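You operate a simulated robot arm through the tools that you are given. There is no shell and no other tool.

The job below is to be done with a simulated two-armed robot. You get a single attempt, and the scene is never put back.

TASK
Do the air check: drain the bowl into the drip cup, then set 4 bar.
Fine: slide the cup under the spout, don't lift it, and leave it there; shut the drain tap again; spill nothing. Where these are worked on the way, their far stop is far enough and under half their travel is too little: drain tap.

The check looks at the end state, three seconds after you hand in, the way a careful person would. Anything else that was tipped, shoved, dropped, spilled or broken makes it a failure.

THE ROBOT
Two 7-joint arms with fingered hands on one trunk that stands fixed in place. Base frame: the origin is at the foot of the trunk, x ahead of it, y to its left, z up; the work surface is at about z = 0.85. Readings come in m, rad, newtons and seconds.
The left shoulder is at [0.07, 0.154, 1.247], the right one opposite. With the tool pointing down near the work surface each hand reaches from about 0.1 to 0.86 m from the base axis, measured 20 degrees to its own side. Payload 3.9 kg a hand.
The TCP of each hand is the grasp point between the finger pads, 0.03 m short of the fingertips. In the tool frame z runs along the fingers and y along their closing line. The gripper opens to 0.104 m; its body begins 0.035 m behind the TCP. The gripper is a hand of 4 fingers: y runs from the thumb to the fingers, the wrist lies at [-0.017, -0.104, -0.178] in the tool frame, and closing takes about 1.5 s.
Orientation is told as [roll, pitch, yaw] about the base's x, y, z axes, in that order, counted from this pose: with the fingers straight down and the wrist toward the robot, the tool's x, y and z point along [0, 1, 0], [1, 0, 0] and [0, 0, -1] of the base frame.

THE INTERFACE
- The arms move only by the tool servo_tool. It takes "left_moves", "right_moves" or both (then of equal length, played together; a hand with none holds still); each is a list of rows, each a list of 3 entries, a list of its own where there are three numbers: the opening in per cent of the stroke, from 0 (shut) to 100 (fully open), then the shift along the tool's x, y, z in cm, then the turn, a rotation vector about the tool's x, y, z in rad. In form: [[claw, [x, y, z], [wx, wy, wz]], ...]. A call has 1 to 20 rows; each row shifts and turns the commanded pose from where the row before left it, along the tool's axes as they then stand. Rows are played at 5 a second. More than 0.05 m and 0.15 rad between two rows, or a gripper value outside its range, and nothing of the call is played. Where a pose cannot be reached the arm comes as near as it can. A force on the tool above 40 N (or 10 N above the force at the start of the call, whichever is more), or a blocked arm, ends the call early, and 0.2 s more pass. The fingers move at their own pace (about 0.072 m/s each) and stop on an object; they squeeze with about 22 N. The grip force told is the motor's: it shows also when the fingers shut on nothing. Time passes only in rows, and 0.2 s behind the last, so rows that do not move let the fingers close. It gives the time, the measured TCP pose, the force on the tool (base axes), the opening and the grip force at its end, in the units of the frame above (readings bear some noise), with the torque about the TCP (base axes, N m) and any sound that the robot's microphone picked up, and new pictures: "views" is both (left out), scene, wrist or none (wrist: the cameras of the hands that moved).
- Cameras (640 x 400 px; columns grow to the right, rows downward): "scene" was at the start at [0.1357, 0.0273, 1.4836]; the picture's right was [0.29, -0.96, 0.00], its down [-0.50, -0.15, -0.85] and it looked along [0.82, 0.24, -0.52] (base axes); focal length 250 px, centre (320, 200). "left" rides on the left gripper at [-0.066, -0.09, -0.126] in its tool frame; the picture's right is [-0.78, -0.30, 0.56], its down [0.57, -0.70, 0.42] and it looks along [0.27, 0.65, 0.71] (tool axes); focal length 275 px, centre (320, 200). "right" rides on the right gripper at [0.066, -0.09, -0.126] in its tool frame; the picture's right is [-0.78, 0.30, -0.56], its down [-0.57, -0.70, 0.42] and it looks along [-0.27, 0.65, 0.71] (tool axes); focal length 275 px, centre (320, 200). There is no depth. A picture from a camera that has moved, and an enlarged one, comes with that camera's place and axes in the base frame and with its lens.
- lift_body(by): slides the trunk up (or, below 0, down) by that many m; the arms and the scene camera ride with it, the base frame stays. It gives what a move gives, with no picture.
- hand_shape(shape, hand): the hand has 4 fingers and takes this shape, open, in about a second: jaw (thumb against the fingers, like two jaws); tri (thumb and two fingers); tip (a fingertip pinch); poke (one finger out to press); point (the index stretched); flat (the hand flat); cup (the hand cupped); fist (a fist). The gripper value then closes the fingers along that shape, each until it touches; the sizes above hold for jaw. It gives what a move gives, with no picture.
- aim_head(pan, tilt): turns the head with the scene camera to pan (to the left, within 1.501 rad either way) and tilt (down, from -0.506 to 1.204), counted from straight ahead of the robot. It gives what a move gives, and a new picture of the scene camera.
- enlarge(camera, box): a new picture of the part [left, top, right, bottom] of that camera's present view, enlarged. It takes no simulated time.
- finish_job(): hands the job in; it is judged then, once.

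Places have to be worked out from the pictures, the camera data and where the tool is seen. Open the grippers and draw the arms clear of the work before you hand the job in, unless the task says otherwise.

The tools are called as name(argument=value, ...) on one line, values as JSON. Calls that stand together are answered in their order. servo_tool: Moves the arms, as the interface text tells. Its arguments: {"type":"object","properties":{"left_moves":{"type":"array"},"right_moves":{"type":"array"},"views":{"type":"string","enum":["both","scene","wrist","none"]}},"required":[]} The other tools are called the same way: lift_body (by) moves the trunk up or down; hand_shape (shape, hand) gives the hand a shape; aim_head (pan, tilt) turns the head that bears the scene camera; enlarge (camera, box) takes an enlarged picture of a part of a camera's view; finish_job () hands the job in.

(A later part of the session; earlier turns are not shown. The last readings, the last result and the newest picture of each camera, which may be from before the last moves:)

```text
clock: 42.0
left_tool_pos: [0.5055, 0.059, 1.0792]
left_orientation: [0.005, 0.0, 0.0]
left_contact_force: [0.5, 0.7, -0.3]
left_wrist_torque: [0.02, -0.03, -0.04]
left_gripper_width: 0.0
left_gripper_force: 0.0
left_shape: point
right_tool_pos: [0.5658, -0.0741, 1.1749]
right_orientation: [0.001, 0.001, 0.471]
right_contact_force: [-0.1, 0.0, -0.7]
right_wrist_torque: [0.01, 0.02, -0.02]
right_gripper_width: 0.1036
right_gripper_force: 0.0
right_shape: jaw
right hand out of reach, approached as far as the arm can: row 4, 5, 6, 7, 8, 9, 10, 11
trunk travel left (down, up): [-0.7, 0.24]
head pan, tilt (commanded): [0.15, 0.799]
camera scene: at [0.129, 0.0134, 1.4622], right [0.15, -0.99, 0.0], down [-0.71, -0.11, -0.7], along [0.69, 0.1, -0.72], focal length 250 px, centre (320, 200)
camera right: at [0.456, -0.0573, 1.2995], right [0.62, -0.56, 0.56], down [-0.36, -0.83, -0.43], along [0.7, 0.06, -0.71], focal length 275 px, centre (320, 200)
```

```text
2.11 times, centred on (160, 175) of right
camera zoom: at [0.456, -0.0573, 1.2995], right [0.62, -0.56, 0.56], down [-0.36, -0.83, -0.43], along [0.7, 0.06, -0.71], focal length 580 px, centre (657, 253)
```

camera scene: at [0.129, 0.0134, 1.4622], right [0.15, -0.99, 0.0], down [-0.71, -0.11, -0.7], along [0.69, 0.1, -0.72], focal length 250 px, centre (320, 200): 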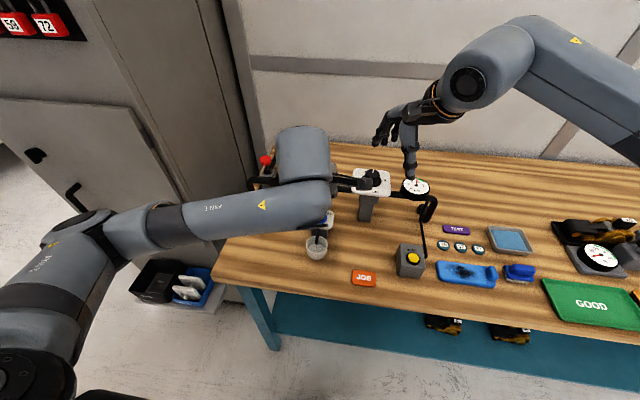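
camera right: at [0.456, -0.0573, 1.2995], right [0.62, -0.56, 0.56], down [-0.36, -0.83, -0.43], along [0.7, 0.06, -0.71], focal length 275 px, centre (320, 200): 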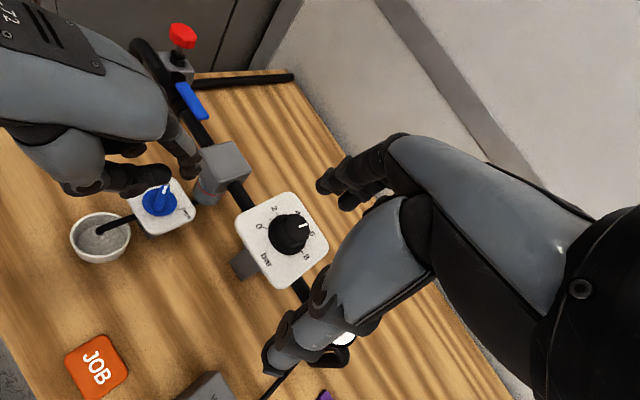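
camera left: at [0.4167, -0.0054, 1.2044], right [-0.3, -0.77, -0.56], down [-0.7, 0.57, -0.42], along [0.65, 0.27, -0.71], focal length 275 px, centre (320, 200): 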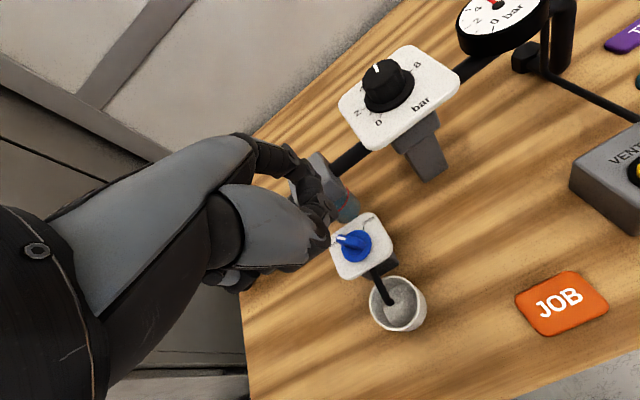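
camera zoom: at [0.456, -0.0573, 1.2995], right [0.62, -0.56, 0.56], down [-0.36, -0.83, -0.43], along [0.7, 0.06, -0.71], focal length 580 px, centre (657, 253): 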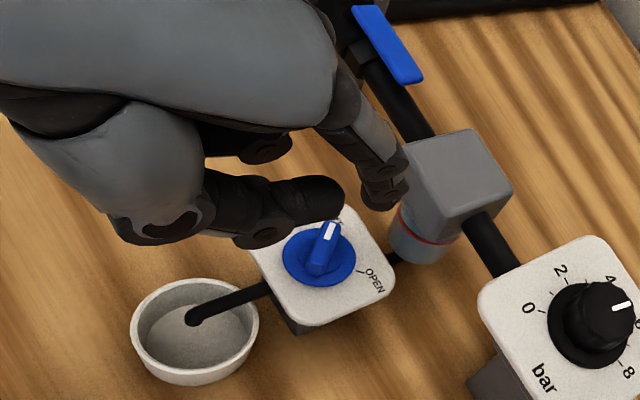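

Now it is clear: the index tip is at about (-0.013, 0.062, 0.023) in the tool frame and the thumb tip sits just behind and above it. I'll lower the left hand so the index tip hovers about 4 cm above the plate, on the -y side of the wing's tail.

servo_tool(left_moves=[[100, [0.3, 0.45, 2.3], [0, 0, 0]], [100, [0.3, 0.45, 2.3], [0, 0, 0]], [100, [0.3, 0.45, 2.3], [0, 0, 0]], [100, [0, 0, 0], [0, 0, 0]]], views="wrist")

enlarge(camera="right", box=[90, 130, 230, 250])

enlarge(camera="left", box=[270, 130, 410, 270])

```text
clock: 43.0
left_tool_pos: [0.5172, 0.0715, 1.0059]
left_orientation: [0.001, 0.001, 0.0]
left_contact_force: [0.7, 0.3, 0.2]
left_wrist_torque: [-0.02, -0.01, 0.01]
left_gripper_width: 0.0
left_gripper_force: 0.0
left_shape: point
right_tool_pos: [0.5673, -0.0748, 1.1741]
right_orientation: [-0.001, -0.001, 0.472]
right_contact_force: [0.1, -0.4, 0.0]
right_wrist_torque: [0.03, 0.01, 0.03]
right_gripper_width: 0.1036
right_gripper_force: 0.0
right_shape: jaw
trunk travel left (down, up): [-0.7, 0.24]
head pan, tilt (commanded): [0.15, 0.799]
camera left: at [0.4286, 0.0055, 1.1314], right [-0.3, -0.77, -0.56], down [-0.7, 0.57, -0.42], along [0.65, 0.27, -0.71], focal length 275 px, centre (320, 200)
```

left: 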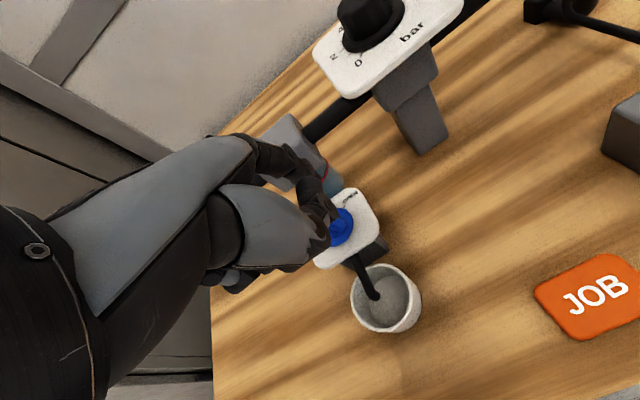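

```text
3.33 times, centred on (160, 190) of right
camera zoom: at [0.4566, -0.0573, 1.2997], right [0.62, -0.56, 0.56], down [-0.36, -0.83, -0.42], along [0.7, 0.06, -0.71], focal length 918 px, centre (853, 233)
```

zoom: 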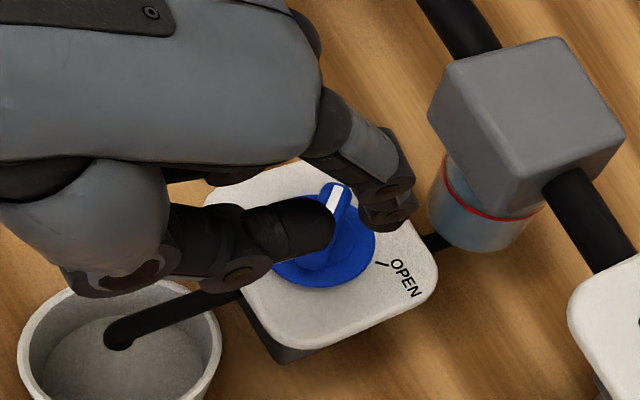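

```text
2.86 times, centred on (340, 200) of left
camera zoom: at [0.4286, 0.0055, 1.1314], right [-0.3, -0.77, -0.56], down [-0.7, 0.57, -0.42], along [0.65, 0.27, -0.71], focal length 786 px, centre (263, 200)
```

zoom: 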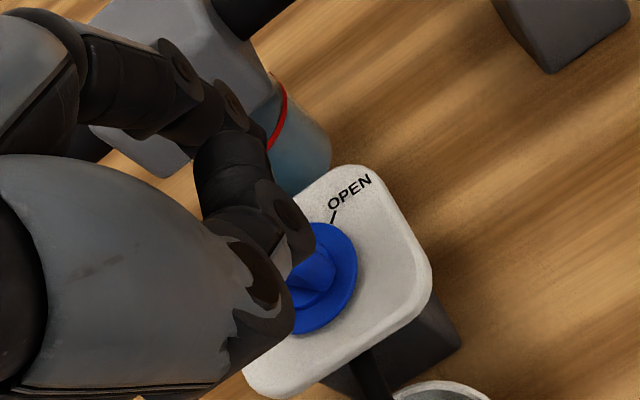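

The tip is where the model says, to within about 3 mm, and sits about 5 mm off the wing tail's side. I'll shift it slightly and lower it near the plate, watching the force.

servo_tool(left_moves=[[100, [-0.15, 0.5, 1.0], [0, 0, 0]], [100, [0, 0, 1.0], [0, 0, 0]], [100, [0, 0, 1.0], [0, 0, 0]], [100, [0, 0, 0.8], [0, 0, 0]], [100, [0, 0, 0], [0, 0, 0]]], views="wrist")

enlarge(camera="right", box=[100, 140, 220, 240])

enlarge(camera="left", box=[280, 140, 400, 260])

```text
clock: 44.2
left_tool_pos: [0.5233, 0.0681, 0.9689]
left_orientation: [0.004, -0.001, 0.0]
left_contact_force: [0.3, -0.2, 0.7]
left_wrist_torque: [0.0, -0.01, 0.04]
left_gripper_width: 0.0
left_gripper_force: 0.0
left_shape: point
right_tool_pos: [0.5662, -0.0747, 1.1752]
right_orientation: [0.0, 0.0, 0.471]
right_contact_force: [0.2, 0.0, 0.1]
right_wrist_torque: [0.02, 0.02, 0.02]
right_gripper_width: 0.1036
right_gripper_force: 0.0
right_shape: jaw
trunk travel left (down, up): [-0.7, 0.24]
head pan, tilt (commanded): [0.15, 0.799]
camera left: at [0.434, 0.0035, 1.0941], right [-0.3, -0.77, -0.56], down [-0.7, 0.57, -0.42], along [0.65, 0.27, -0.71], focal length 275 px, centre (320, 200)
```

left: 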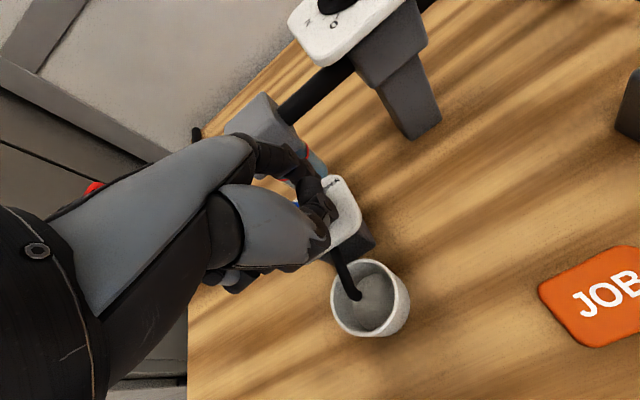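

```text
4.00 times, centred on (160, 190) of right
camera zoom: at [0.4565, -0.0573, 1.2997], right [0.62, -0.56, 0.56], down [-0.36, -0.83, -0.42], along [0.7, 0.06, -0.71], focal length 1101 px, centre (960, 240)
```

zoom: 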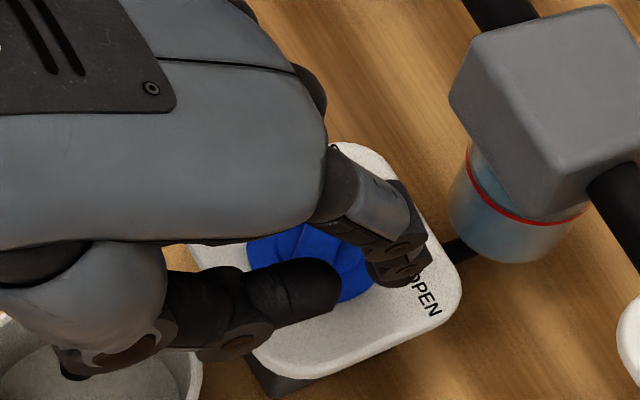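

```text
3.33 times, centred on (340, 200) of left
camera zoom: at [0.434, 0.0035, 1.0941], right [-0.3, -0.77, -0.56], down [-0.7, 0.57, -0.42], along [0.65, 0.27, -0.71], focal length 918 px, centre (253, 200)
```

zoom: 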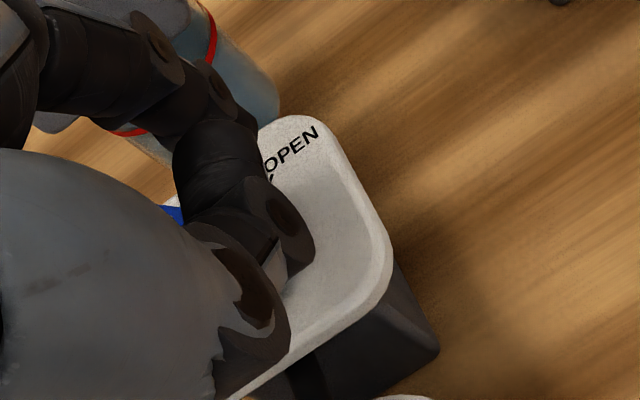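

The tip is now by the OPEN tick, beside the wing tail. I'll lower another 9 mm in small steps and check the contact force before sweeping.

servo_tool(left_moves=[[100, [0, 0, 0.3], [0, 0, 0]], [100, [0, 0, 0.3], [0, 0, 0]], [100, [0, 0, 0.3], [0, 0, 0]], [100, [0, 0, 0], [0, 0, 0]]], views="none")

enlarge(camera="right", box=[100, 140, 220, 240])

```text
clock: 45.2
left_tool_pos: [0.524, 0.0697, 0.9605]
left_orientation: [0.001, 0.0, 0.0]
left_contact_force: [-0.3, -0.1, -0.1]
left_wrist_torque: [0.01, 0.0, 0.0]
left_gripper_width: 0.0
left_gripper_force: 0.0
left_shape: point
right_tool_pos: [0.5662, -0.0755, 1.1749]
right_orientation: [0.0, 0.001, 0.47]
right_contact_force: [0.6, 0.1, -0.8]
right_wrist_torque: [-0.04, -0.02, 0.01]
right_gripper_width: 0.1036
right_gripper_force: 0.1
right_shape: jaw
trunk travel left (down, up): [-0.7, 0.24]
head pan, tilt (commanded): [0.15, 0.799]
```

```text
4.00 times, centred on (160, 190) of right
camera zoom: at [0.4566, -0.0573, 1.2997], right [0.62, -0.56, 0.56], down [-0.36, -0.83, -0.42], along [0.7, 0.06, -0.71], focal length 1101 px, centre (960, 240)
```

zoom: 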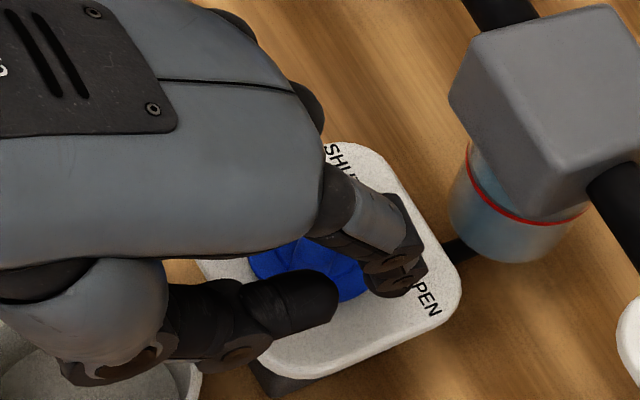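

No contact yet. I'll continue in 2 mm steps to find the plate, so I know the tip height exactly.

servo_tool(left_moves=[[100, [0, 0, 0.2], [0, 0, 0]], [100, [0, 0, 0.2], [0, 0, 0]], [100, [0, 0, 0], [0, 0, 0]]], views="none")

servo_tool(left_moves=[[100, [0, 0, 0.2], [0, 0, 0]], [100, [0, 0, 0.2], [0, 0, 0]], [100, [0, 0, 0], [0, 0, 0]]], views="none")

```text
clock: 46.0
left_tool_pos: [0.5238, 0.0682, 0.9556]
left_orientation: [0.002, -0.002, 0.0]
left_contact_force: [-0.4, 0.7, 0.0]
left_wrist_torque: [-0.03, 0.02, 0.02]
left_gripper_width: 0.0
left_gripper_force: 0.1
left_shape: point
right_tool_pos: [0.5673, -0.0745, 1.1734]
right_orientation: [0.001, 0.0, 0.473]
right_contact_force: [0.0, 0.1, 0.6]
right_wrist_torque: [-0.01, 0.0, 0.0]
right_gripper_width: 0.1037
right_gripper_force: 0.2
right_shape: jaw
trunk travel left (down, up): [-0.7, 0.24]
head pan, tilt (commanded): [0.15, 0.799]
```

```text
clock: 46.8
left_tool_pos: [0.5234, 0.0689, 0.9521]
left_orientation: [0.003, 0.0, -0.001]
left_contact_force: [-1.0, -0.2, 0.6]
left_wrist_torque: [-0.05, 0.03, -0.02]
left_gripper_width: 0.0002
left_gripper_force: 0.1
left_shape: point
right_tool_pos: [0.5669, -0.075, 1.1735]
right_orientation: [0.001, -0.002, 0.47]
right_contact_force: [0.1, 0.9, -0.7]
right_wrist_torque: [0.01, -0.01, 0.0]
right_gripper_width: 0.1039
right_gripper_force: 0.2
right_shape: jaw
trunk travel left (down, up): [-0.7, 0.24]
head pan, tilt (commanded): [0.15, 0.799]
```

Still free at TCP z 0.952. Two more small steps down.

servo_tool(left_moves=[[100, [0, 0, 0.2], [0, 0, 0]], [100, [0, 0, 0.2], [0, 0, 0]], [100, [0, 0, 0], [0, 0, 0]]], views="none")

enlarge(camera="right", box=[100, 140, 220, 240])

enlarge(camera="left", box=[280, 140, 400, 260])

```text
clock: 47.6
left_tool_pos: [0.5223, 0.069, 0.9486]
left_orientation: [0.004, 0.0, -0.001]
left_contact_force: [-0.3, -0.1, 0.1]
left_wrist_torque: [0.0, -0.01, 0.0]
left_gripper_width: 0.0
left_gripper_force: 0.0
left_shape: point
right_tool_pos: [0.5681, -0.0751, 1.1745]
right_orientation: [0.0, 0.0, 0.472]
right_contact_force: [0.3, 0.2, 0.2]
right_wrist_torque: [-0.01, -0.02, -0.01]
right_gripper_width: 0.1038
right_gripper_force: 0.1
right_shape: jaw
trunk travel left (down, up): [-0.7, 0.24]
head pan, tilt (commanded): [0.15, 0.799]
```

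```text
4.00 times, centred on (160, 190) of right
camera zoom: at [0.4566, -0.0573, 1.2997], right [0.62, -0.56, 0.56], down [-0.36, -0.83, -0.42], along [0.7, 0.06, -0.71], focal length 1101 px, centre (960, 240)
```

zoom: 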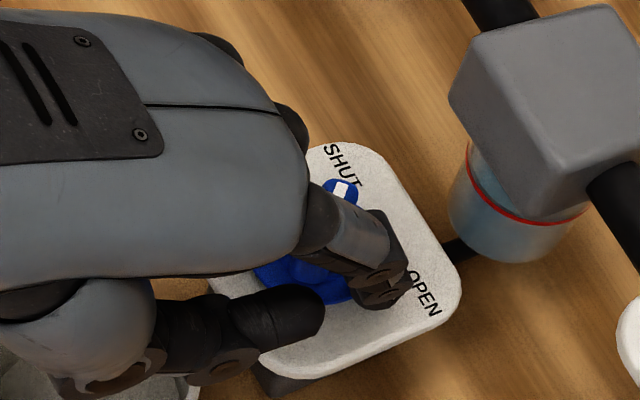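

```text
3.33 times, centred on (340, 200) of left
camera zoom: at [0.4331, 0.0047, 1.0738], right [-0.3, -0.77, -0.56], down [-0.7, 0.57, -0.42], along [0.65, 0.27, -0.71], focal length 918 px, centre (253, 200)
```

zoom: 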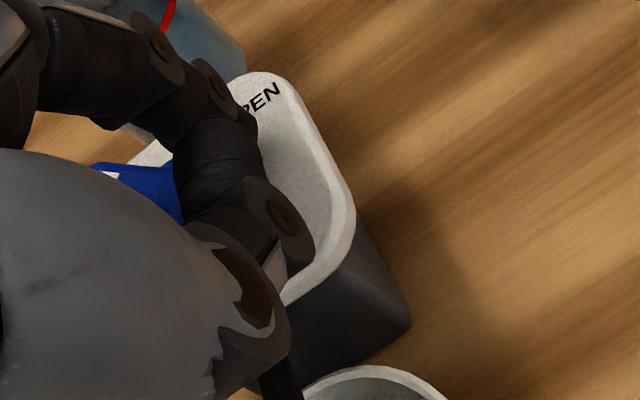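

No plate contact yet, but the tip is beside the wing and just over the disc. I'll raise 4 mm for clearance, then start the clockwise sweep and look after the first part.

servo_tool(left_moves=[[100, [0, 0, -0.4], [0, 0, 0]], [100, [0.3, -0.3, 0], [0, 0, 0]], [100, [0.29, -0.29, 0], [0, 0, 0]], [100, [0.04, -0.47, 0], [0, 0, 0]], [100, [0.15, -0.45, 0], [0, 0, 0]], [100, [0, 0, 0], [0, 0, 0]]], views="none")

enlarge(camera="right", box=[100, 140, 220, 240])

enlarge(camera="left", box=[280, 140, 400, 260])

```text
clock: 49.0
left_tool_pos: [0.5089, 0.0766, 0.9535]
left_orientation: [0.004, 0.001, 0.0]
left_contact_force: [0.8, -0.7, 0.0]
left_wrist_torque: [0.0, -0.05, -0.06]
left_gripper_width: 0.0
left_gripper_force: 0.1
left_shape: point
right_tool_pos: [0.5683, -0.0754, 1.1739]
right_orientation: [0.0, 0.001, 0.472]
right_contact_force: [-0.5, -0.9, 0.1]
right_wrist_torque: [-0.02, -0.02, 0.03]
right_gripper_width: 0.1039
right_gripper_force: 0.1
right_shape: jaw
trunk travel left (down, up): [-0.7, 0.24]
head pan, tilt (commanded): [0.15, 0.799]
```

```text
4.00 times, centred on (160, 190) of right
camera zoom: at [0.4567, -0.0575, 1.2996], right [0.62, -0.56, 0.56], down [-0.37, -0.83, -0.42], along [0.7, 0.06, -0.71], focal length 1101 px, centre (960, 240)
```

zoom: 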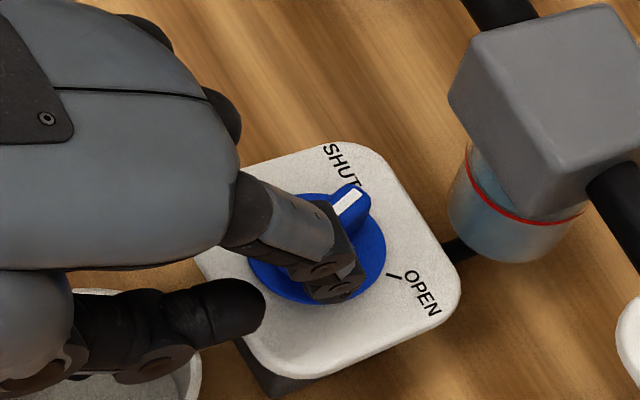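

```text
3.33 times, centred on (340, 200) of left
camera zoom: at [0.4194, 0.011, 1.0781], right [-0.3, -0.77, -0.56], down [-0.7, 0.57, -0.42], along [0.65, 0.27, -0.71], focal length 918 px, centre (253, 200)
```

zoom: 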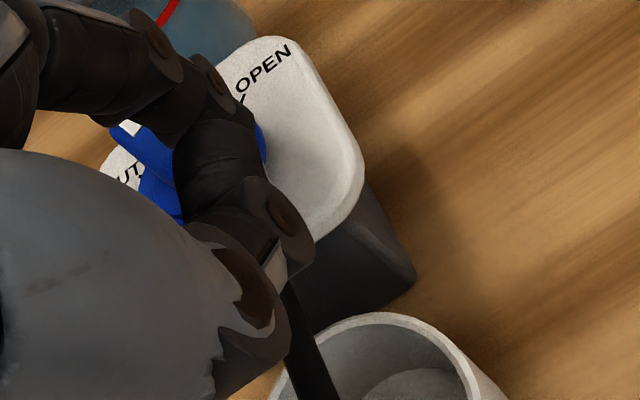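

The wing has started to turn: its white mark moved toward OPEN and the forces are small. I'll continue the arc.

servo_tool(left_moves=[[100, [0.26, -0.39, 0], [0, 0, 0]], [100, [0.36, -0.31, 0], [0, 0, 0]], [100, [0.43, -0.21, 0], [0, 0, 0]], [100, [0, 0, 0], [0, 0, 0]]], views="none")

enlarge(camera="right", box=[100, 140, 220, 240])

enlarge(camera="left", box=[280, 140, 400, 260])

```text
clock: 50.0
left_tool_pos: [0.4991, 0.0877, 0.9514]
left_orientation: [0.004, 0.0, -0.001]
left_contact_force: [0.1, 0.3, 0.3]
left_wrist_torque: [0.0, -0.02, 0.02]
left_gripper_width: 0.0003
left_gripper_force: 0.1
left_shape: point
right_tool_pos: [0.567, -0.0752, 1.1752]
right_orientation: [-0.001, -0.001, 0.473]
right_contact_force: [0.3, -0.3, -0.4]
right_wrist_torque: [0.01, -0.03, 0.02]
right_gripper_width: 0.1038
right_gripper_force: 0.1
right_shape: jaw
trunk travel left (down, up): [-0.7, 0.24]
head pan, tilt (commanded): [0.15, 0.799]
```

```text
4.00 times, centred on (160, 190) of right
camera zoom: at [0.4565, -0.0573, 1.2997], right [0.62, -0.56, 0.56], down [-0.36, -0.83, -0.42], along [0.7, 0.06, -0.71], focal length 1101 px, centre (960, 240)
```

zoom: 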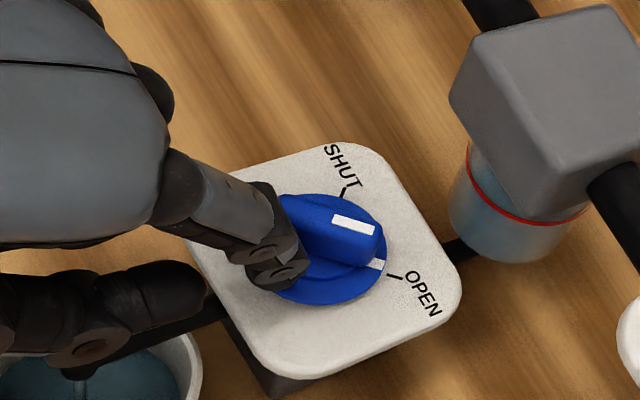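

```text
3.33 times, centred on (340, 200) of left
camera zoom: at [0.4092, 0.0223, 1.077], right [-0.3, -0.77, -0.56], down [-0.7, 0.57, -0.42], along [0.65, 0.27, -0.71], focal length 918 px, centre (253, 200)
```

zoom: 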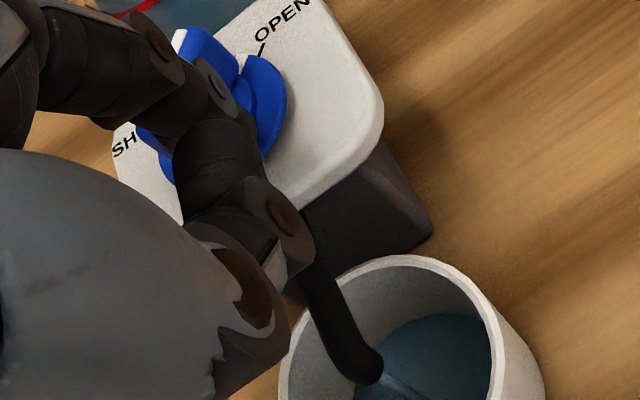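

The tap is nearly at OPEN and water is running into the cup. I'll hold still for a moment and watch the cup and bowl levels.

servo_tool(left_moves=[[100, [0, 0, 0], [0, 0, 0]], [100, [0, 0, 0], [0, 0, 0]], [100, [0, 0, 0], [0, 0, 0]], [100, [0, 0, 0], [0, 0, 0]], [100, [0, 0, 0], [0, 0, 0]]], views="none")

enlarge(camera="right", box=[60, 140, 240, 270])

enlarge(camera="left", box=[280, 140, 440, 300])

```text
clock: 51.2
left_tool_pos: [0.4991, 0.0869, 0.9512]
left_orientation: [0.005, -0.001, 0.0]
left_contact_force: [1.2, 0.6, -0.2]
left_wrist_torque: [0.0, -0.01, 0.0]
left_gripper_width: 0.0
left_gripper_force: 0.1
left_shape: point
right_tool_pos: [0.5677, -0.0749, 1.1741]
right_orientation: [-0.002, 0.002, 0.471]
right_contact_force: [-0.9, -0.4, 0.0]
right_wrist_torque: [-0.02, 0.01, 0.0]
right_gripper_width: 0.1035
right_gripper_force: 0.0
right_shape: jaw
trunk travel left (down, up): [-0.7, 0.24]
head pan, tilt (commanded): [0.15, 0.799]
```

```text
3.08 times, centred on (150, 205) of right
camera zoom: at [0.4565, -0.0574, 1.2997], right [0.62, -0.56, 0.56], down [-0.36, -0.83, -0.42], along [0.7, 0.06, -0.71], focal length 847 px, centre (843, 185)
```

zoom: 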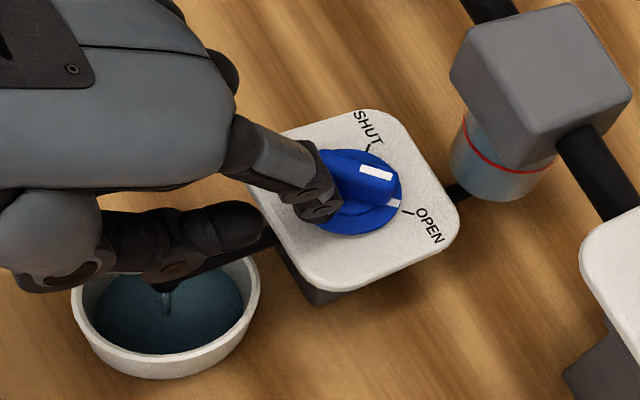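

```text
2.50 times, centred on (360, 220) of left
camera zoom: at [0.4093, 0.0221, 1.077], right [-0.3, -0.77, -0.56], down [-0.7, 0.57, -0.42], along [0.65, 0.27, -0.71], focal length 688 px, centre (220, 150)
```

zoom: 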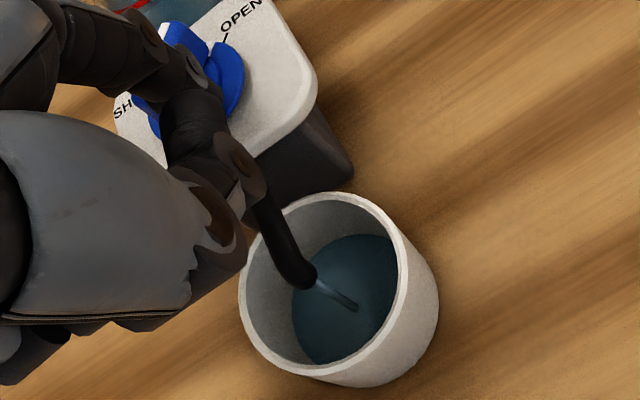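

The cup level is rising with a steady thin stream. I'll keep watching in roughly one-second steps.

servo_tool(left_moves=[[100, [0, 0, 0], [0, 0, 0]], [100, [0, 0, 0], [0, 0, 0]], [100, [0, 0, 0], [0, 0, 0]], [100, [0, 0, 0], [0, 0, 0]], [100, [0, 0, 0], [0, 0, 0]]], views="none")

enlarge(camera="right", box=[60, 140, 240, 270])

enlarge(camera="left", box=[280, 140, 440, 300])

```text
clock: 52.4
left_tool_pos: [0.4989, 0.0878, 0.9525]
left_orientation: [0.002, 0.001, 0.0]
left_contact_force: [1.4, 0.4, -0.4]
left_wrist_torque: [-0.01, 0.01, -0.01]
left_gripper_width: 0.0
left_gripper_force: 0.1
left_shape: point
right_tool_pos: [0.5673, -0.0757, 1.1757]
right_orientation: [0.001, 0.001, 0.469]
right_contact_force: [-0.3, 0.1, -0.2]
right_wrist_torque: [0.01, -0.05, 0.02]
right_gripper_width: 0.1039
right_gripper_force: 0.0
right_shape: jaw
trunk travel left (down, up): [-0.7, 0.24]
head pan, tilt (commanded): [0.15, 0.799]
```

```text
3.08 times, centred on (150, 205) of right
camera zoom: at [0.4565, -0.0574, 1.2997], right [0.62, -0.56, 0.56], down [-0.36, -0.83, -0.42], along [0.7, 0.06, -0.71], focal length 847 px, centre (843, 185)
```

zoom: 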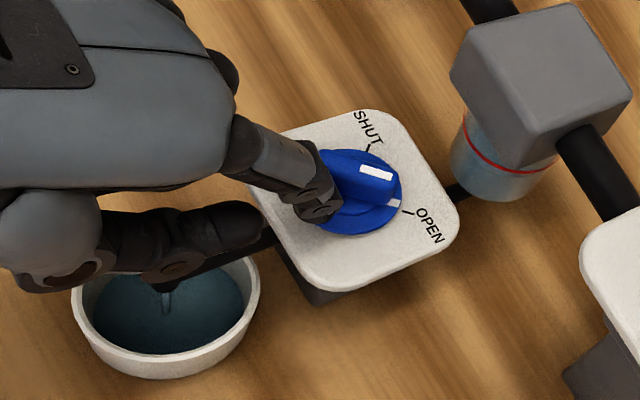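

```text
2.50 times, centred on (360, 220) of left
camera zoom: at [0.4093, 0.0222, 1.077], right [-0.3, -0.77, -0.56], down [-0.7, 0.57, -0.42], along [0.65, 0.27, -0.71], focal length 688 px, centre (220, 150)
```

zoom: 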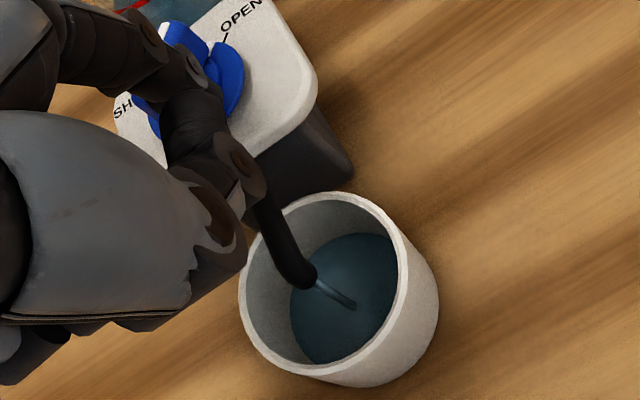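

The stream still runs. I'll zoom on the bowl to see how much is left, and wait longer.

servo_tool(left_moves=[[100, [0, 0, 0], [0, 0, 0]], [100, [0, 0, 0], [0, 0, 0]], [100, [0, 0, 0], [0, 0, 0]], [100, [0, 0, 0], [0, 0, 0]], [100, [0, 0, 0], [0, 0, 0]], [100, [0, 0, 0], [0, 0, 0]], [100, [0, 0, 0], [0, 0, 0]], [100, [0, 0, 0], [0, 0, 0]], [100, [0, 0, 0], [0, 0, 0]], [100, [0, 0, 0], [0, 0, 0]]], views="none")

enlarge(camera="right", box=[170, 130, 250, 220])

enlarge(camera="left", box=[320, 180, 400, 260])

enlarge(camera="scene", box=[290, 150, 450, 260])

```text
clock: 54.6
left_tool_pos: [0.4977, 0.0874, 0.9518]
left_orientation: [0.003, 0.0, 0.001]
left_contact_force: [-0.1, 0.0, 0.8]
left_wrist_torque: [0.01, 0.02, 0.02]
left_gripper_width: 0.0
left_gripper_force: 0.0
left_shape: point
right_tool_pos: [0.567, -0.076, 1.1756]
right_orientation: [0.001, 0.0, 0.469]
right_contact_force: [-0.1, -0.4, 0.4]
right_wrist_torque: [-0.02, 0.0, 0.03]
right_gripper_width: 0.1035
right_gripper_force: 0.1
right_shape: jaw
trunk travel left (down, up): [-0.7, 0.24]
head pan, tilt (commanded): [0.15, 0.799]
```

```text
4.44 times, centred on (210, 175) of right
camera zoom: at [0.4565, -0.0574, 1.2997], right [0.62, -0.56, 0.56], down [-0.36, -0.83, -0.42], along [0.7, 0.06, -0.71], focal length 1224 px, centre (809, 311)
```

zoom: 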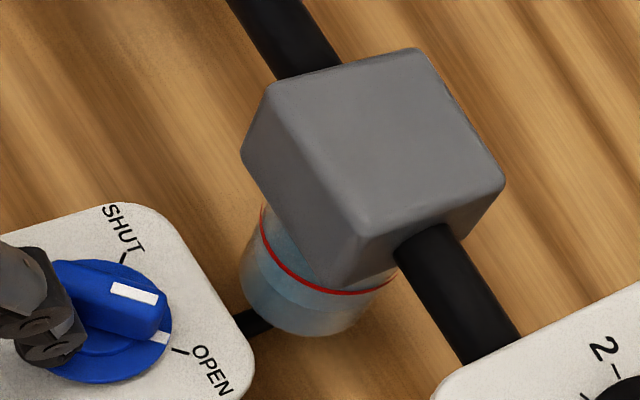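

```text
5.00 times, centred on (360, 220) of left
camera zoom: at [0.4093, 0.0222, 1.077], right [-0.3, -0.77, -0.56], down [-0.7, 0.57, -0.42], along [0.65, 0.27, -0.71], focal length 1376 px, centre (120, 100)
```

zoom: 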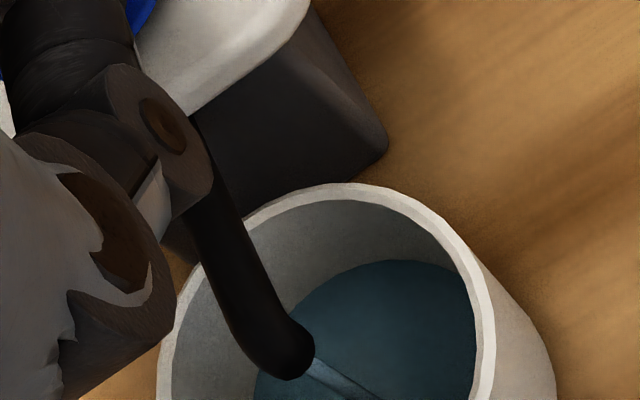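

```text
3.64 times, centred on (370, 205) of scene
camera zoom: at [0.1294, 0.0136, 1.4621], right [0.15, -0.99, 0.0], down [-0.71, -0.11, -0.7], along [0.69, 0.1, -0.72], focal length 909 px, centre (138, 182)
```

zoom: 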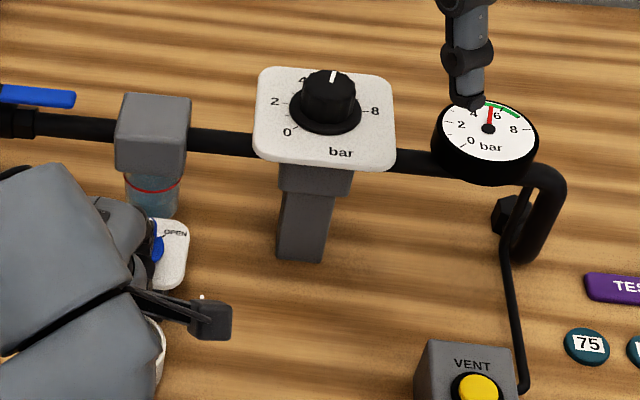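

The bowl's level is dropping below the red ring and the cup is still well below its rim. I'll keep the tap open and wait longer.

servo_tool(left_moves=[[100, [0, 0, 0], [0, 0, 0]], [100, [0, 0, 0], [0, 0, 0]], [100, [0, 0, 0], [0, 0, 0]], [100, [0, 0, 0], [0, 0, 0]], [100, [0, 0, 0], [0, 0, 0]], [100, [0, 0, 0], [0, 0, 0]], [100, [0, 0, 0], [0, 0, 0]], [100, [0, 0, 0], [0, 0, 0]], [100, [0, 0, 0], [0, 0, 0]], [100, [0, 0, 0], [0, 0, 0]], [100, [0, 0, 0], [0, 0, 0]], [100, [0, 0, 0], [0, 0, 0]], [100, [0, 0, 0], [0, 0, 0]], [100, [0, 0, 0], [0, 0, 0]], [100, [0, 0, 0], [0, 0, 0]], [100, [0, 0, 0], [0, 0, 0]], [100, [0, 0, 0], [0, 0, 0]], [100, [0, 0, 0], [0, 0, 0]], [100, [0, 0, 0], [0, 0, 0]], [100, [0, 0, 0], [0, 0, 0]]], views="none")

enlarge(camera="right", box=[170, 130, 250, 220])

enlarge(camera="left", box=[320, 180, 400, 260])

```text
clock: 58.8
left_tool_pos: [0.498, 0.089, 0.9519]
left_orientation: [0.004, -0.001, 0.0]
left_contact_force: [-0.5, -0.3, -0.7]
left_wrist_torque: [0.02, -0.02, -0.02]
left_gripper_width: 0.0002
left_gripper_force: 0.0
left_shape: point
right_tool_pos: [0.5673, -0.0758, 1.1735]
right_orientation: [0.001, 0.001, 0.471]
right_contact_force: [-1.3, 0.8, 0.1]
right_wrist_torque: [0.0, 0.0, 0.02]
right_gripper_width: 0.104
right_gripper_force: 0.1
right_shape: jaw
trunk travel left (down, up): [-0.7, 0.24]
head pan, tilt (commanded): [0.15, 0.799]
```

```text
4.44 times, centred on (210, 175) of right
camera zoom: at [0.4565, -0.0574, 1.2997], right [0.62, -0.56, 0.56], down [-0.36, -0.83, -0.42], along [0.7, 0.06, -0.71], focal length 1224 px, centre (809, 311)
```

zoom: 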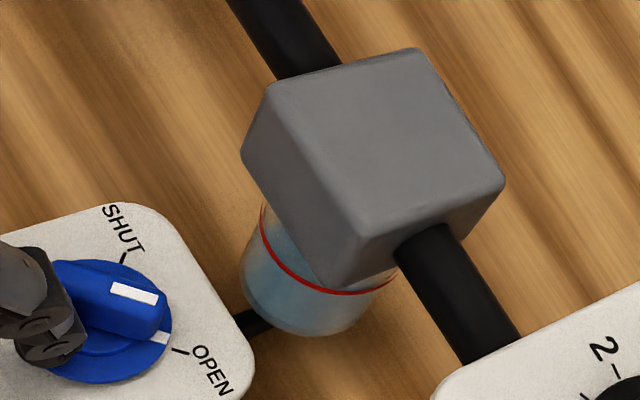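

```text
5.00 times, centred on (360, 220) of left
camera zoom: at [0.4093, 0.0222, 1.077], right [-0.3, -0.77, -0.56], down [-0.7, 0.57, -0.42], along [0.65, 0.27, -0.71], focal length 1376 px, centre (120, 100)
```

zoom: 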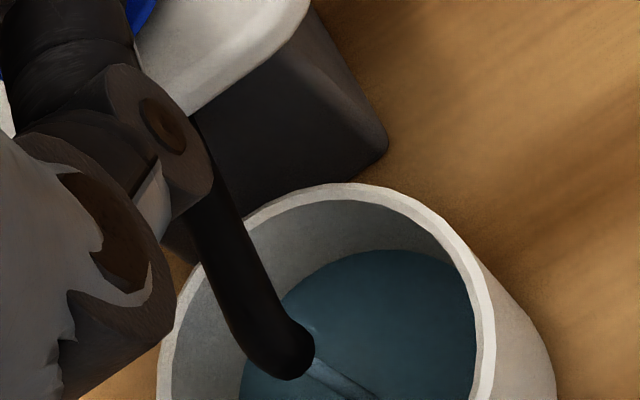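

The stream continues and the cup still has plenty of room. I'll wait another stretch.

servo_tool(left_moves=[[100, [0, 0, 0], [0, 0, 0]], [100, [0, 0, 0], [0, 0, 0]], [100, [0, 0, 0], [0, 0, 0]], [100, [0, 0, 0], [0, 0, 0]], [100, [0, 0, 0], [0, 0, 0]], [100, [0, 0, 0], [0, 0, 0]], [100, [0, 0, 0], [0, 0, 0]], [100, [0, 0, 0], [0, 0, 0]], [100, [0, 0, 0], [0, 0, 0]], [100, [0, 0, 0], [0, 0, 0]], [100, [0, 0, 0], [0, 0, 0]], [100, [0, 0, 0], [0, 0, 0]], [100, [0, 0, 0], [0, 0, 0]], [100, [0, 0, 0], [0, 0, 0]], [100, [0, 0, 0], [0, 0, 0]], [100, [0, 0, 0], [0, 0, 0]], [100, [0, 0, 0], [0, 0, 0]], [100, [0, 0, 0], [0, 0, 0]], [100, [0, 0, 0], [0, 0, 0]], [100, [0, 0, 0], [0, 0, 0]]], views="none")

enlarge(camera="right", box=[170, 130, 250, 220])

enlarge(camera="left", box=[320, 180, 400, 260])

```text
clock: 63.0
left_tool_pos: [0.4982, 0.0872, 0.9518]
left_orientation: [0.003, 0.0, 0.0]
left_contact_force: [-0.4, 0.5, 0.0]
left_wrist_torque: [-0.01, 0.02, 0.0]
left_gripper_width: 0.0
left_gripper_force: 0.0
left_shape: point
right_tool_pos: [0.5661, -0.0753, 1.1754]
right_orientation: [0.0, -0.001, 0.47]
right_contact_force: [0.1, -0.1, 0.7]
right_wrist_torque: [0.04, 0.0, -0.01]
right_gripper_width: 0.1035
right_gripper_force: 0.0
right_shape: jaw
trunk travel left (down, up): [-0.7, 0.24]
head pan, tilt (commanded): [0.15, 0.799]
```

```text
4.44 times, centred on (210, 175) of right
camera zoom: at [0.4565, -0.0574, 1.2997], right [0.62, -0.56, 0.56], down [-0.36, -0.83, -0.42], along [0.7, 0.06, -0.71], focal length 1224 px, centre (809, 311)
```

zoom: 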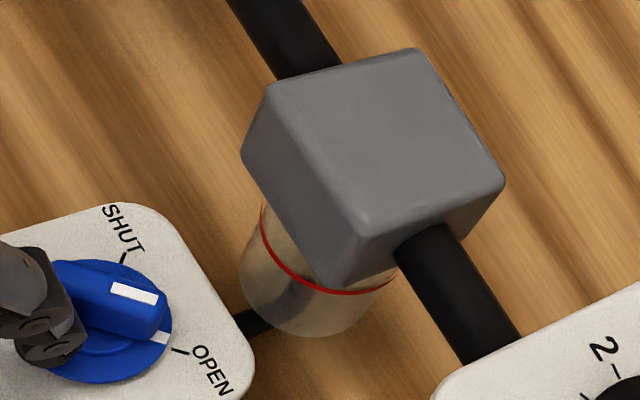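

```text
5.00 times, centred on (360, 220) of left
camera zoom: at [0.4093, 0.0222, 1.077], right [-0.3, -0.77, -0.56], down [-0.7, 0.57, -0.42], along [0.65, 0.27, -0.71], focal length 1376 px, centre (120, 100)
```

zoom: 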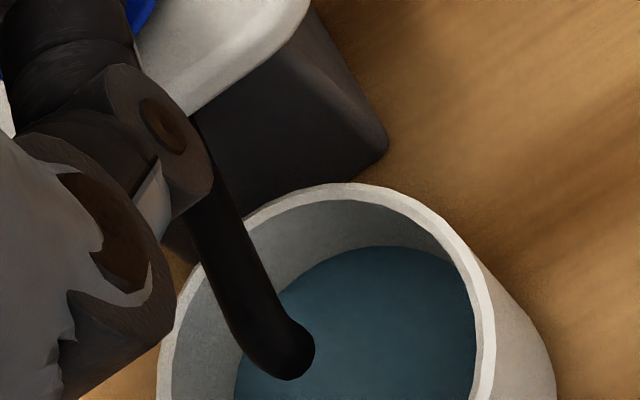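

The bowl is empty and the stream has stopped. To shut the tap, I'll lift the finger 3 cm, cross to the +y side of the wing's tail, and come down there.

servo_tool(left_moves=[[100, [0, -0.1, -1.0], [0, 0, 0]], [100, [0, 0, -1.0], [0, 0, 0]], [100, [0, 0, -1.0], [0, 0, 0]], [100, [1.0, 0.83, 0], [0, 0, 0]], [100, [1.0, 0.83, 0], [0, 0, 0]], [100, [1.0, 0.83, 0], [0, 0, 0]], [100, [0, 0, 1.0], [0, 0, 0]], [100, [0, 0, 0], [0, 0, 0]]], views="none")

enlarge(camera="right", box=[100, 120, 230, 240])

enlarge(camera="left", box=[260, 130, 400, 260])

```text
clock: 64.8
left_tool_pos: [0.5246, 0.1168, 0.9721]
left_orientation: [0.003, -0.001, 0.0]
left_contact_force: [-0.2, -0.3, -0.3]
left_wrist_torque: [0.03, 0.0, 0.04]
left_gripper_width: 0.0
left_gripper_force: 0.2
left_shape: point
right_tool_pos: [0.5675, -0.0748, 1.1743]
right_orientation: [0.001, -0.001, 0.471]
right_contact_force: [0.0, 0.3, 0.7]
right_wrist_torque: [-0.01, 0.01, 0.0]
right_gripper_width: 0.1034
right_gripper_force: 0.0
right_shape: jaw
trunk travel left (down, up): [-0.7, 0.24]
head pan, tilt (commanded): [0.15, 0.799]
```

```text
3.33 times, centred on (165, 180) of right
camera zoom: at [0.4565, -0.0574, 1.2997], right [0.62, -0.56, 0.56], down [-0.36, -0.83, -0.42], along [0.7, 0.06, -0.71], focal length 918 px, centre (837, 267)
```

zoom: 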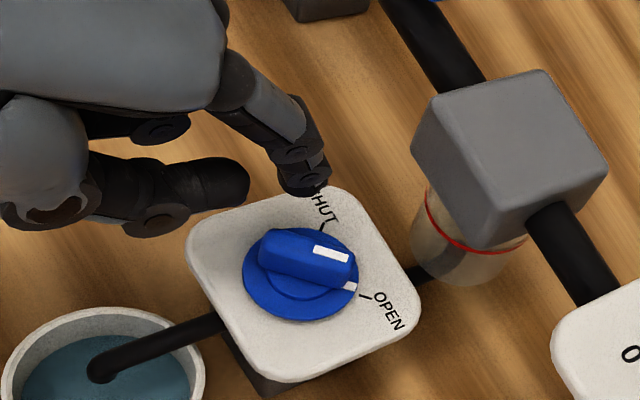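

```text
3.08 times, centred on (330, 195) of left
camera zoom: at [0.4348, 0.0515, 1.097], right [-0.3, -0.77, -0.56], down [-0.7, 0.57, -0.42], along [0.65, 0.27, -0.71], focal length 847 px, centre (289, 215)
```

zoom: 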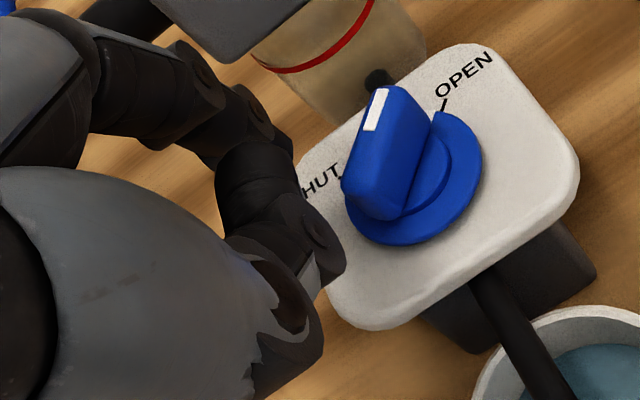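

The tap sits close to OPEN. The finger is now on the +y side, so I'll come down and sweep the tail back (counter-clockwise), pausing partway.

servo_tool(left_moves=[[100, [0.3, -0.4, 0.5], [0, 0, 0]], [100, [0, 0, 0.8], [0, 0, 0]], [100, [0, 0, 0.65], [0, 0, 0]], [100, [-0.49, -0.34, 0], [0, 0, 0]], [100, [-0.49, -0.34, 0], [0, 0, 0]], [100, [-0.14, -0.49, 0], [0, 0, 0]], [100, [-0.26, -0.43, 0], [0, 0, 0]], [100, [0, 0, 0], [0, 0, 0]]], views="none")

enlarge(camera="right", box=[100, 120, 230, 240])

enlarge(camera="left", box=[260, 130, 400, 260])

```text
clock: 66.6
left_tool_pos: [0.5033, 0.1077, 0.9536]
left_orientation: [0.004, 0.001, 0.001]
left_contact_force: [0.4, -0.2, 0.3]
left_wrist_torque: [0.01, 0.03, 0.01]
left_gripper_width: 0.0
left_gripper_force: 0.1
left_shape: point
right_tool_pos: [0.5675, -0.0749, 1.1749]
right_orientation: [0.0, -0.001, 0.471]
right_contact_force: [0.7, -0.7, 0.1]
right_wrist_torque: [-0.03, -0.01, -0.02]
right_gripper_width: 0.1038
right_gripper_force: 0.1
right_shape: jaw
trunk travel left (down, up): [-0.7, 0.24]
head pan, tilt (commanded): [0.15, 0.799]
```

```text
3.33 times, centred on (165, 180) of right
camera zoom: at [0.4567, -0.0572, 1.2996], right [0.62, -0.56, 0.56], down [-0.37, -0.83, -0.42], along [0.7, 0.06, -0.71], focal length 918 px, centre (837, 267)
```

zoom: 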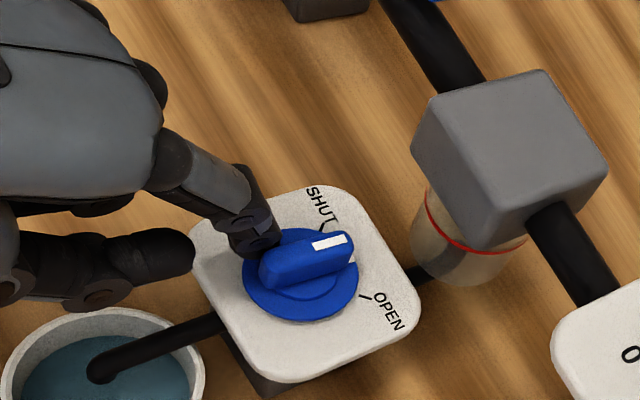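

```text
3.08 times, centred on (330, 195) of left
camera zoom: at [0.4144, 0.0417, 1.0784], right [-0.3, -0.77, -0.56], down [-0.7, 0.57, -0.42], along [0.65, 0.27, -0.71], focal length 847 px, centre (289, 215)
```

zoom: 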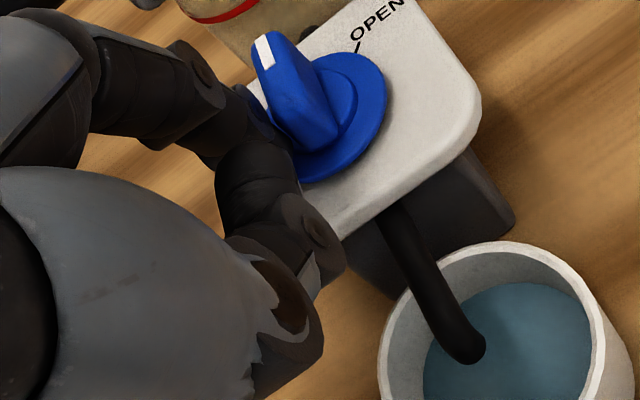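

The tap is turning back. I'll continue the arc toward SHUT.

servo_tool(left_moves=[[100, [-0.37, -0.34, 0], [0, 0, 0]], [100, [-0.45, -0.22, 0], [0, 0, 0]], [100, [-0.49, -0.1, 0], [0, 0, 0]], [100, [0, 0, 0], [0, 0, 0]]], views="none")

enlarge(camera="right", box=[100, 120, 230, 240])

enlarge(camera="left", box=[260, 100, 400, 230])

```text
clock: 67.6
left_tool_pos: [0.4973, 0.094, 0.9514]
left_orientation: [0.001, 0.001, 0.0]
left_contact_force: [-0.1, 0.1, 0.4]
left_wrist_torque: [0.03, 0.0, -0.01]
left_gripper_width: 0.0
left_gripper_force: 0.1
left_shape: point
right_tool_pos: [0.567, -0.0741, 1.1751]
right_orientation: [0.0, -0.001, 0.473]
right_contact_force: [0.2, -0.2, 0.1]
right_wrist_torque: [0.01, 0.0, 0.03]
right_gripper_width: 0.1036
right_gripper_force: 0.1
right_shape: jaw
trunk travel left (down, up): [-0.7, 0.24]
head pan, tilt (commanded): [0.15, 0.799]
```

```text
3.33 times, centred on (165, 180) of right
camera zoom: at [0.4565, -0.0573, 1.2997], right [0.62, -0.56, 0.56], down [-0.37, -0.83, -0.42], along [0.7, 0.06, -0.71], focal length 918 px, centre (837, 267)
```

zoom: 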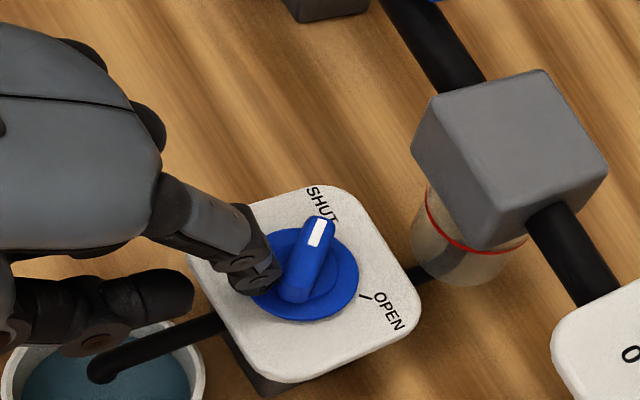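

```text
3.08 times, centred on (330, 165) of left
camera zoom: at [0.4079, 0.0285, 1.078], right [-0.3, -0.77, -0.56], down [-0.7, 0.57, -0.42], along [0.65, 0.27, -0.71], focal length 847 px, centre (289, 308)
```

zoom: 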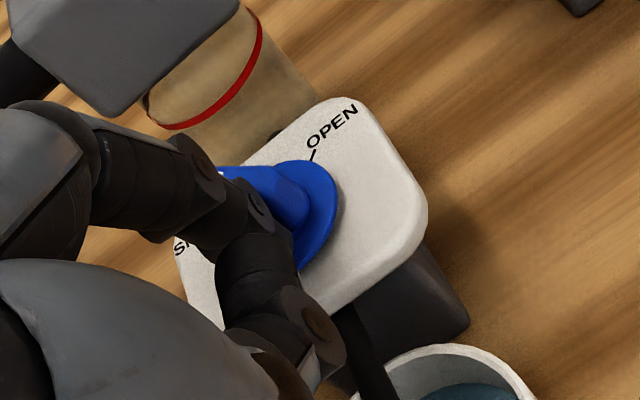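

The tap is nearly at SHUT. I'll nudge a little further to seat it on its stop, watching the force.

servo_tool(left_moves=[[100, [-0.2, 0.0, 0], [0, 0, 0]], [100, [-0.15, 0.05, 0], [0, 0, 0]], [100, [0, 0, 0], [0, 0, 0]]], views="none")

enlarge(camera="right", box=[100, 120, 230, 240])

```text
clock: 68.4
left_tool_pos: [0.4975, 0.0912, 0.952]
left_orientation: [0.004, -0.002, 0.0]
left_contact_force: [-1.3, 1.9, 0.1]
left_wrist_torque: [0.02, 0.0, 0.09]
left_gripper_width: 0.0959
left_gripper_force: 0.0
left_shape: point
right_tool_pos: [0.5679, -0.0741, 1.1746]
right_orientation: [0.0, 0.0, 0.473]
right_contact_force: [-0.2, 0.0, 0.6]
right_wrist_torque: [0.0, 0.0, -0.02]
right_gripper_width: 0.1038
right_gripper_force: 0.0
right_shape: jaw
trunk travel left (down, up): [-0.7, 0.24]
head pan, tilt (commanded): [0.15, 0.799]
```

```text
3.33 times, centred on (165, 180) of right
camera zoom: at [0.4562, -0.0569, 1.2998], right [0.62, -0.56, 0.56], down [-0.36, -0.83, -0.42], along [0.7, 0.06, -0.71], focal length 918 px, centre (837, 267)
```

zoom: 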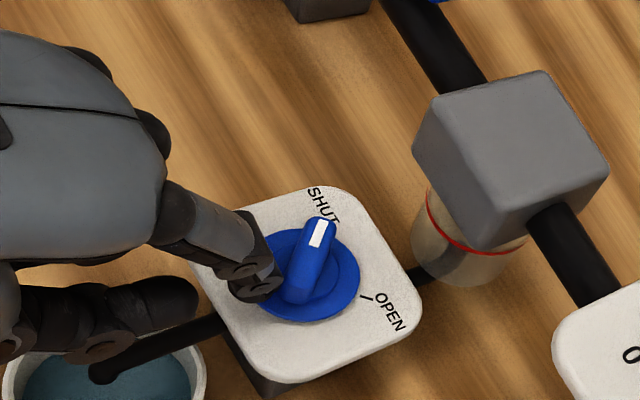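

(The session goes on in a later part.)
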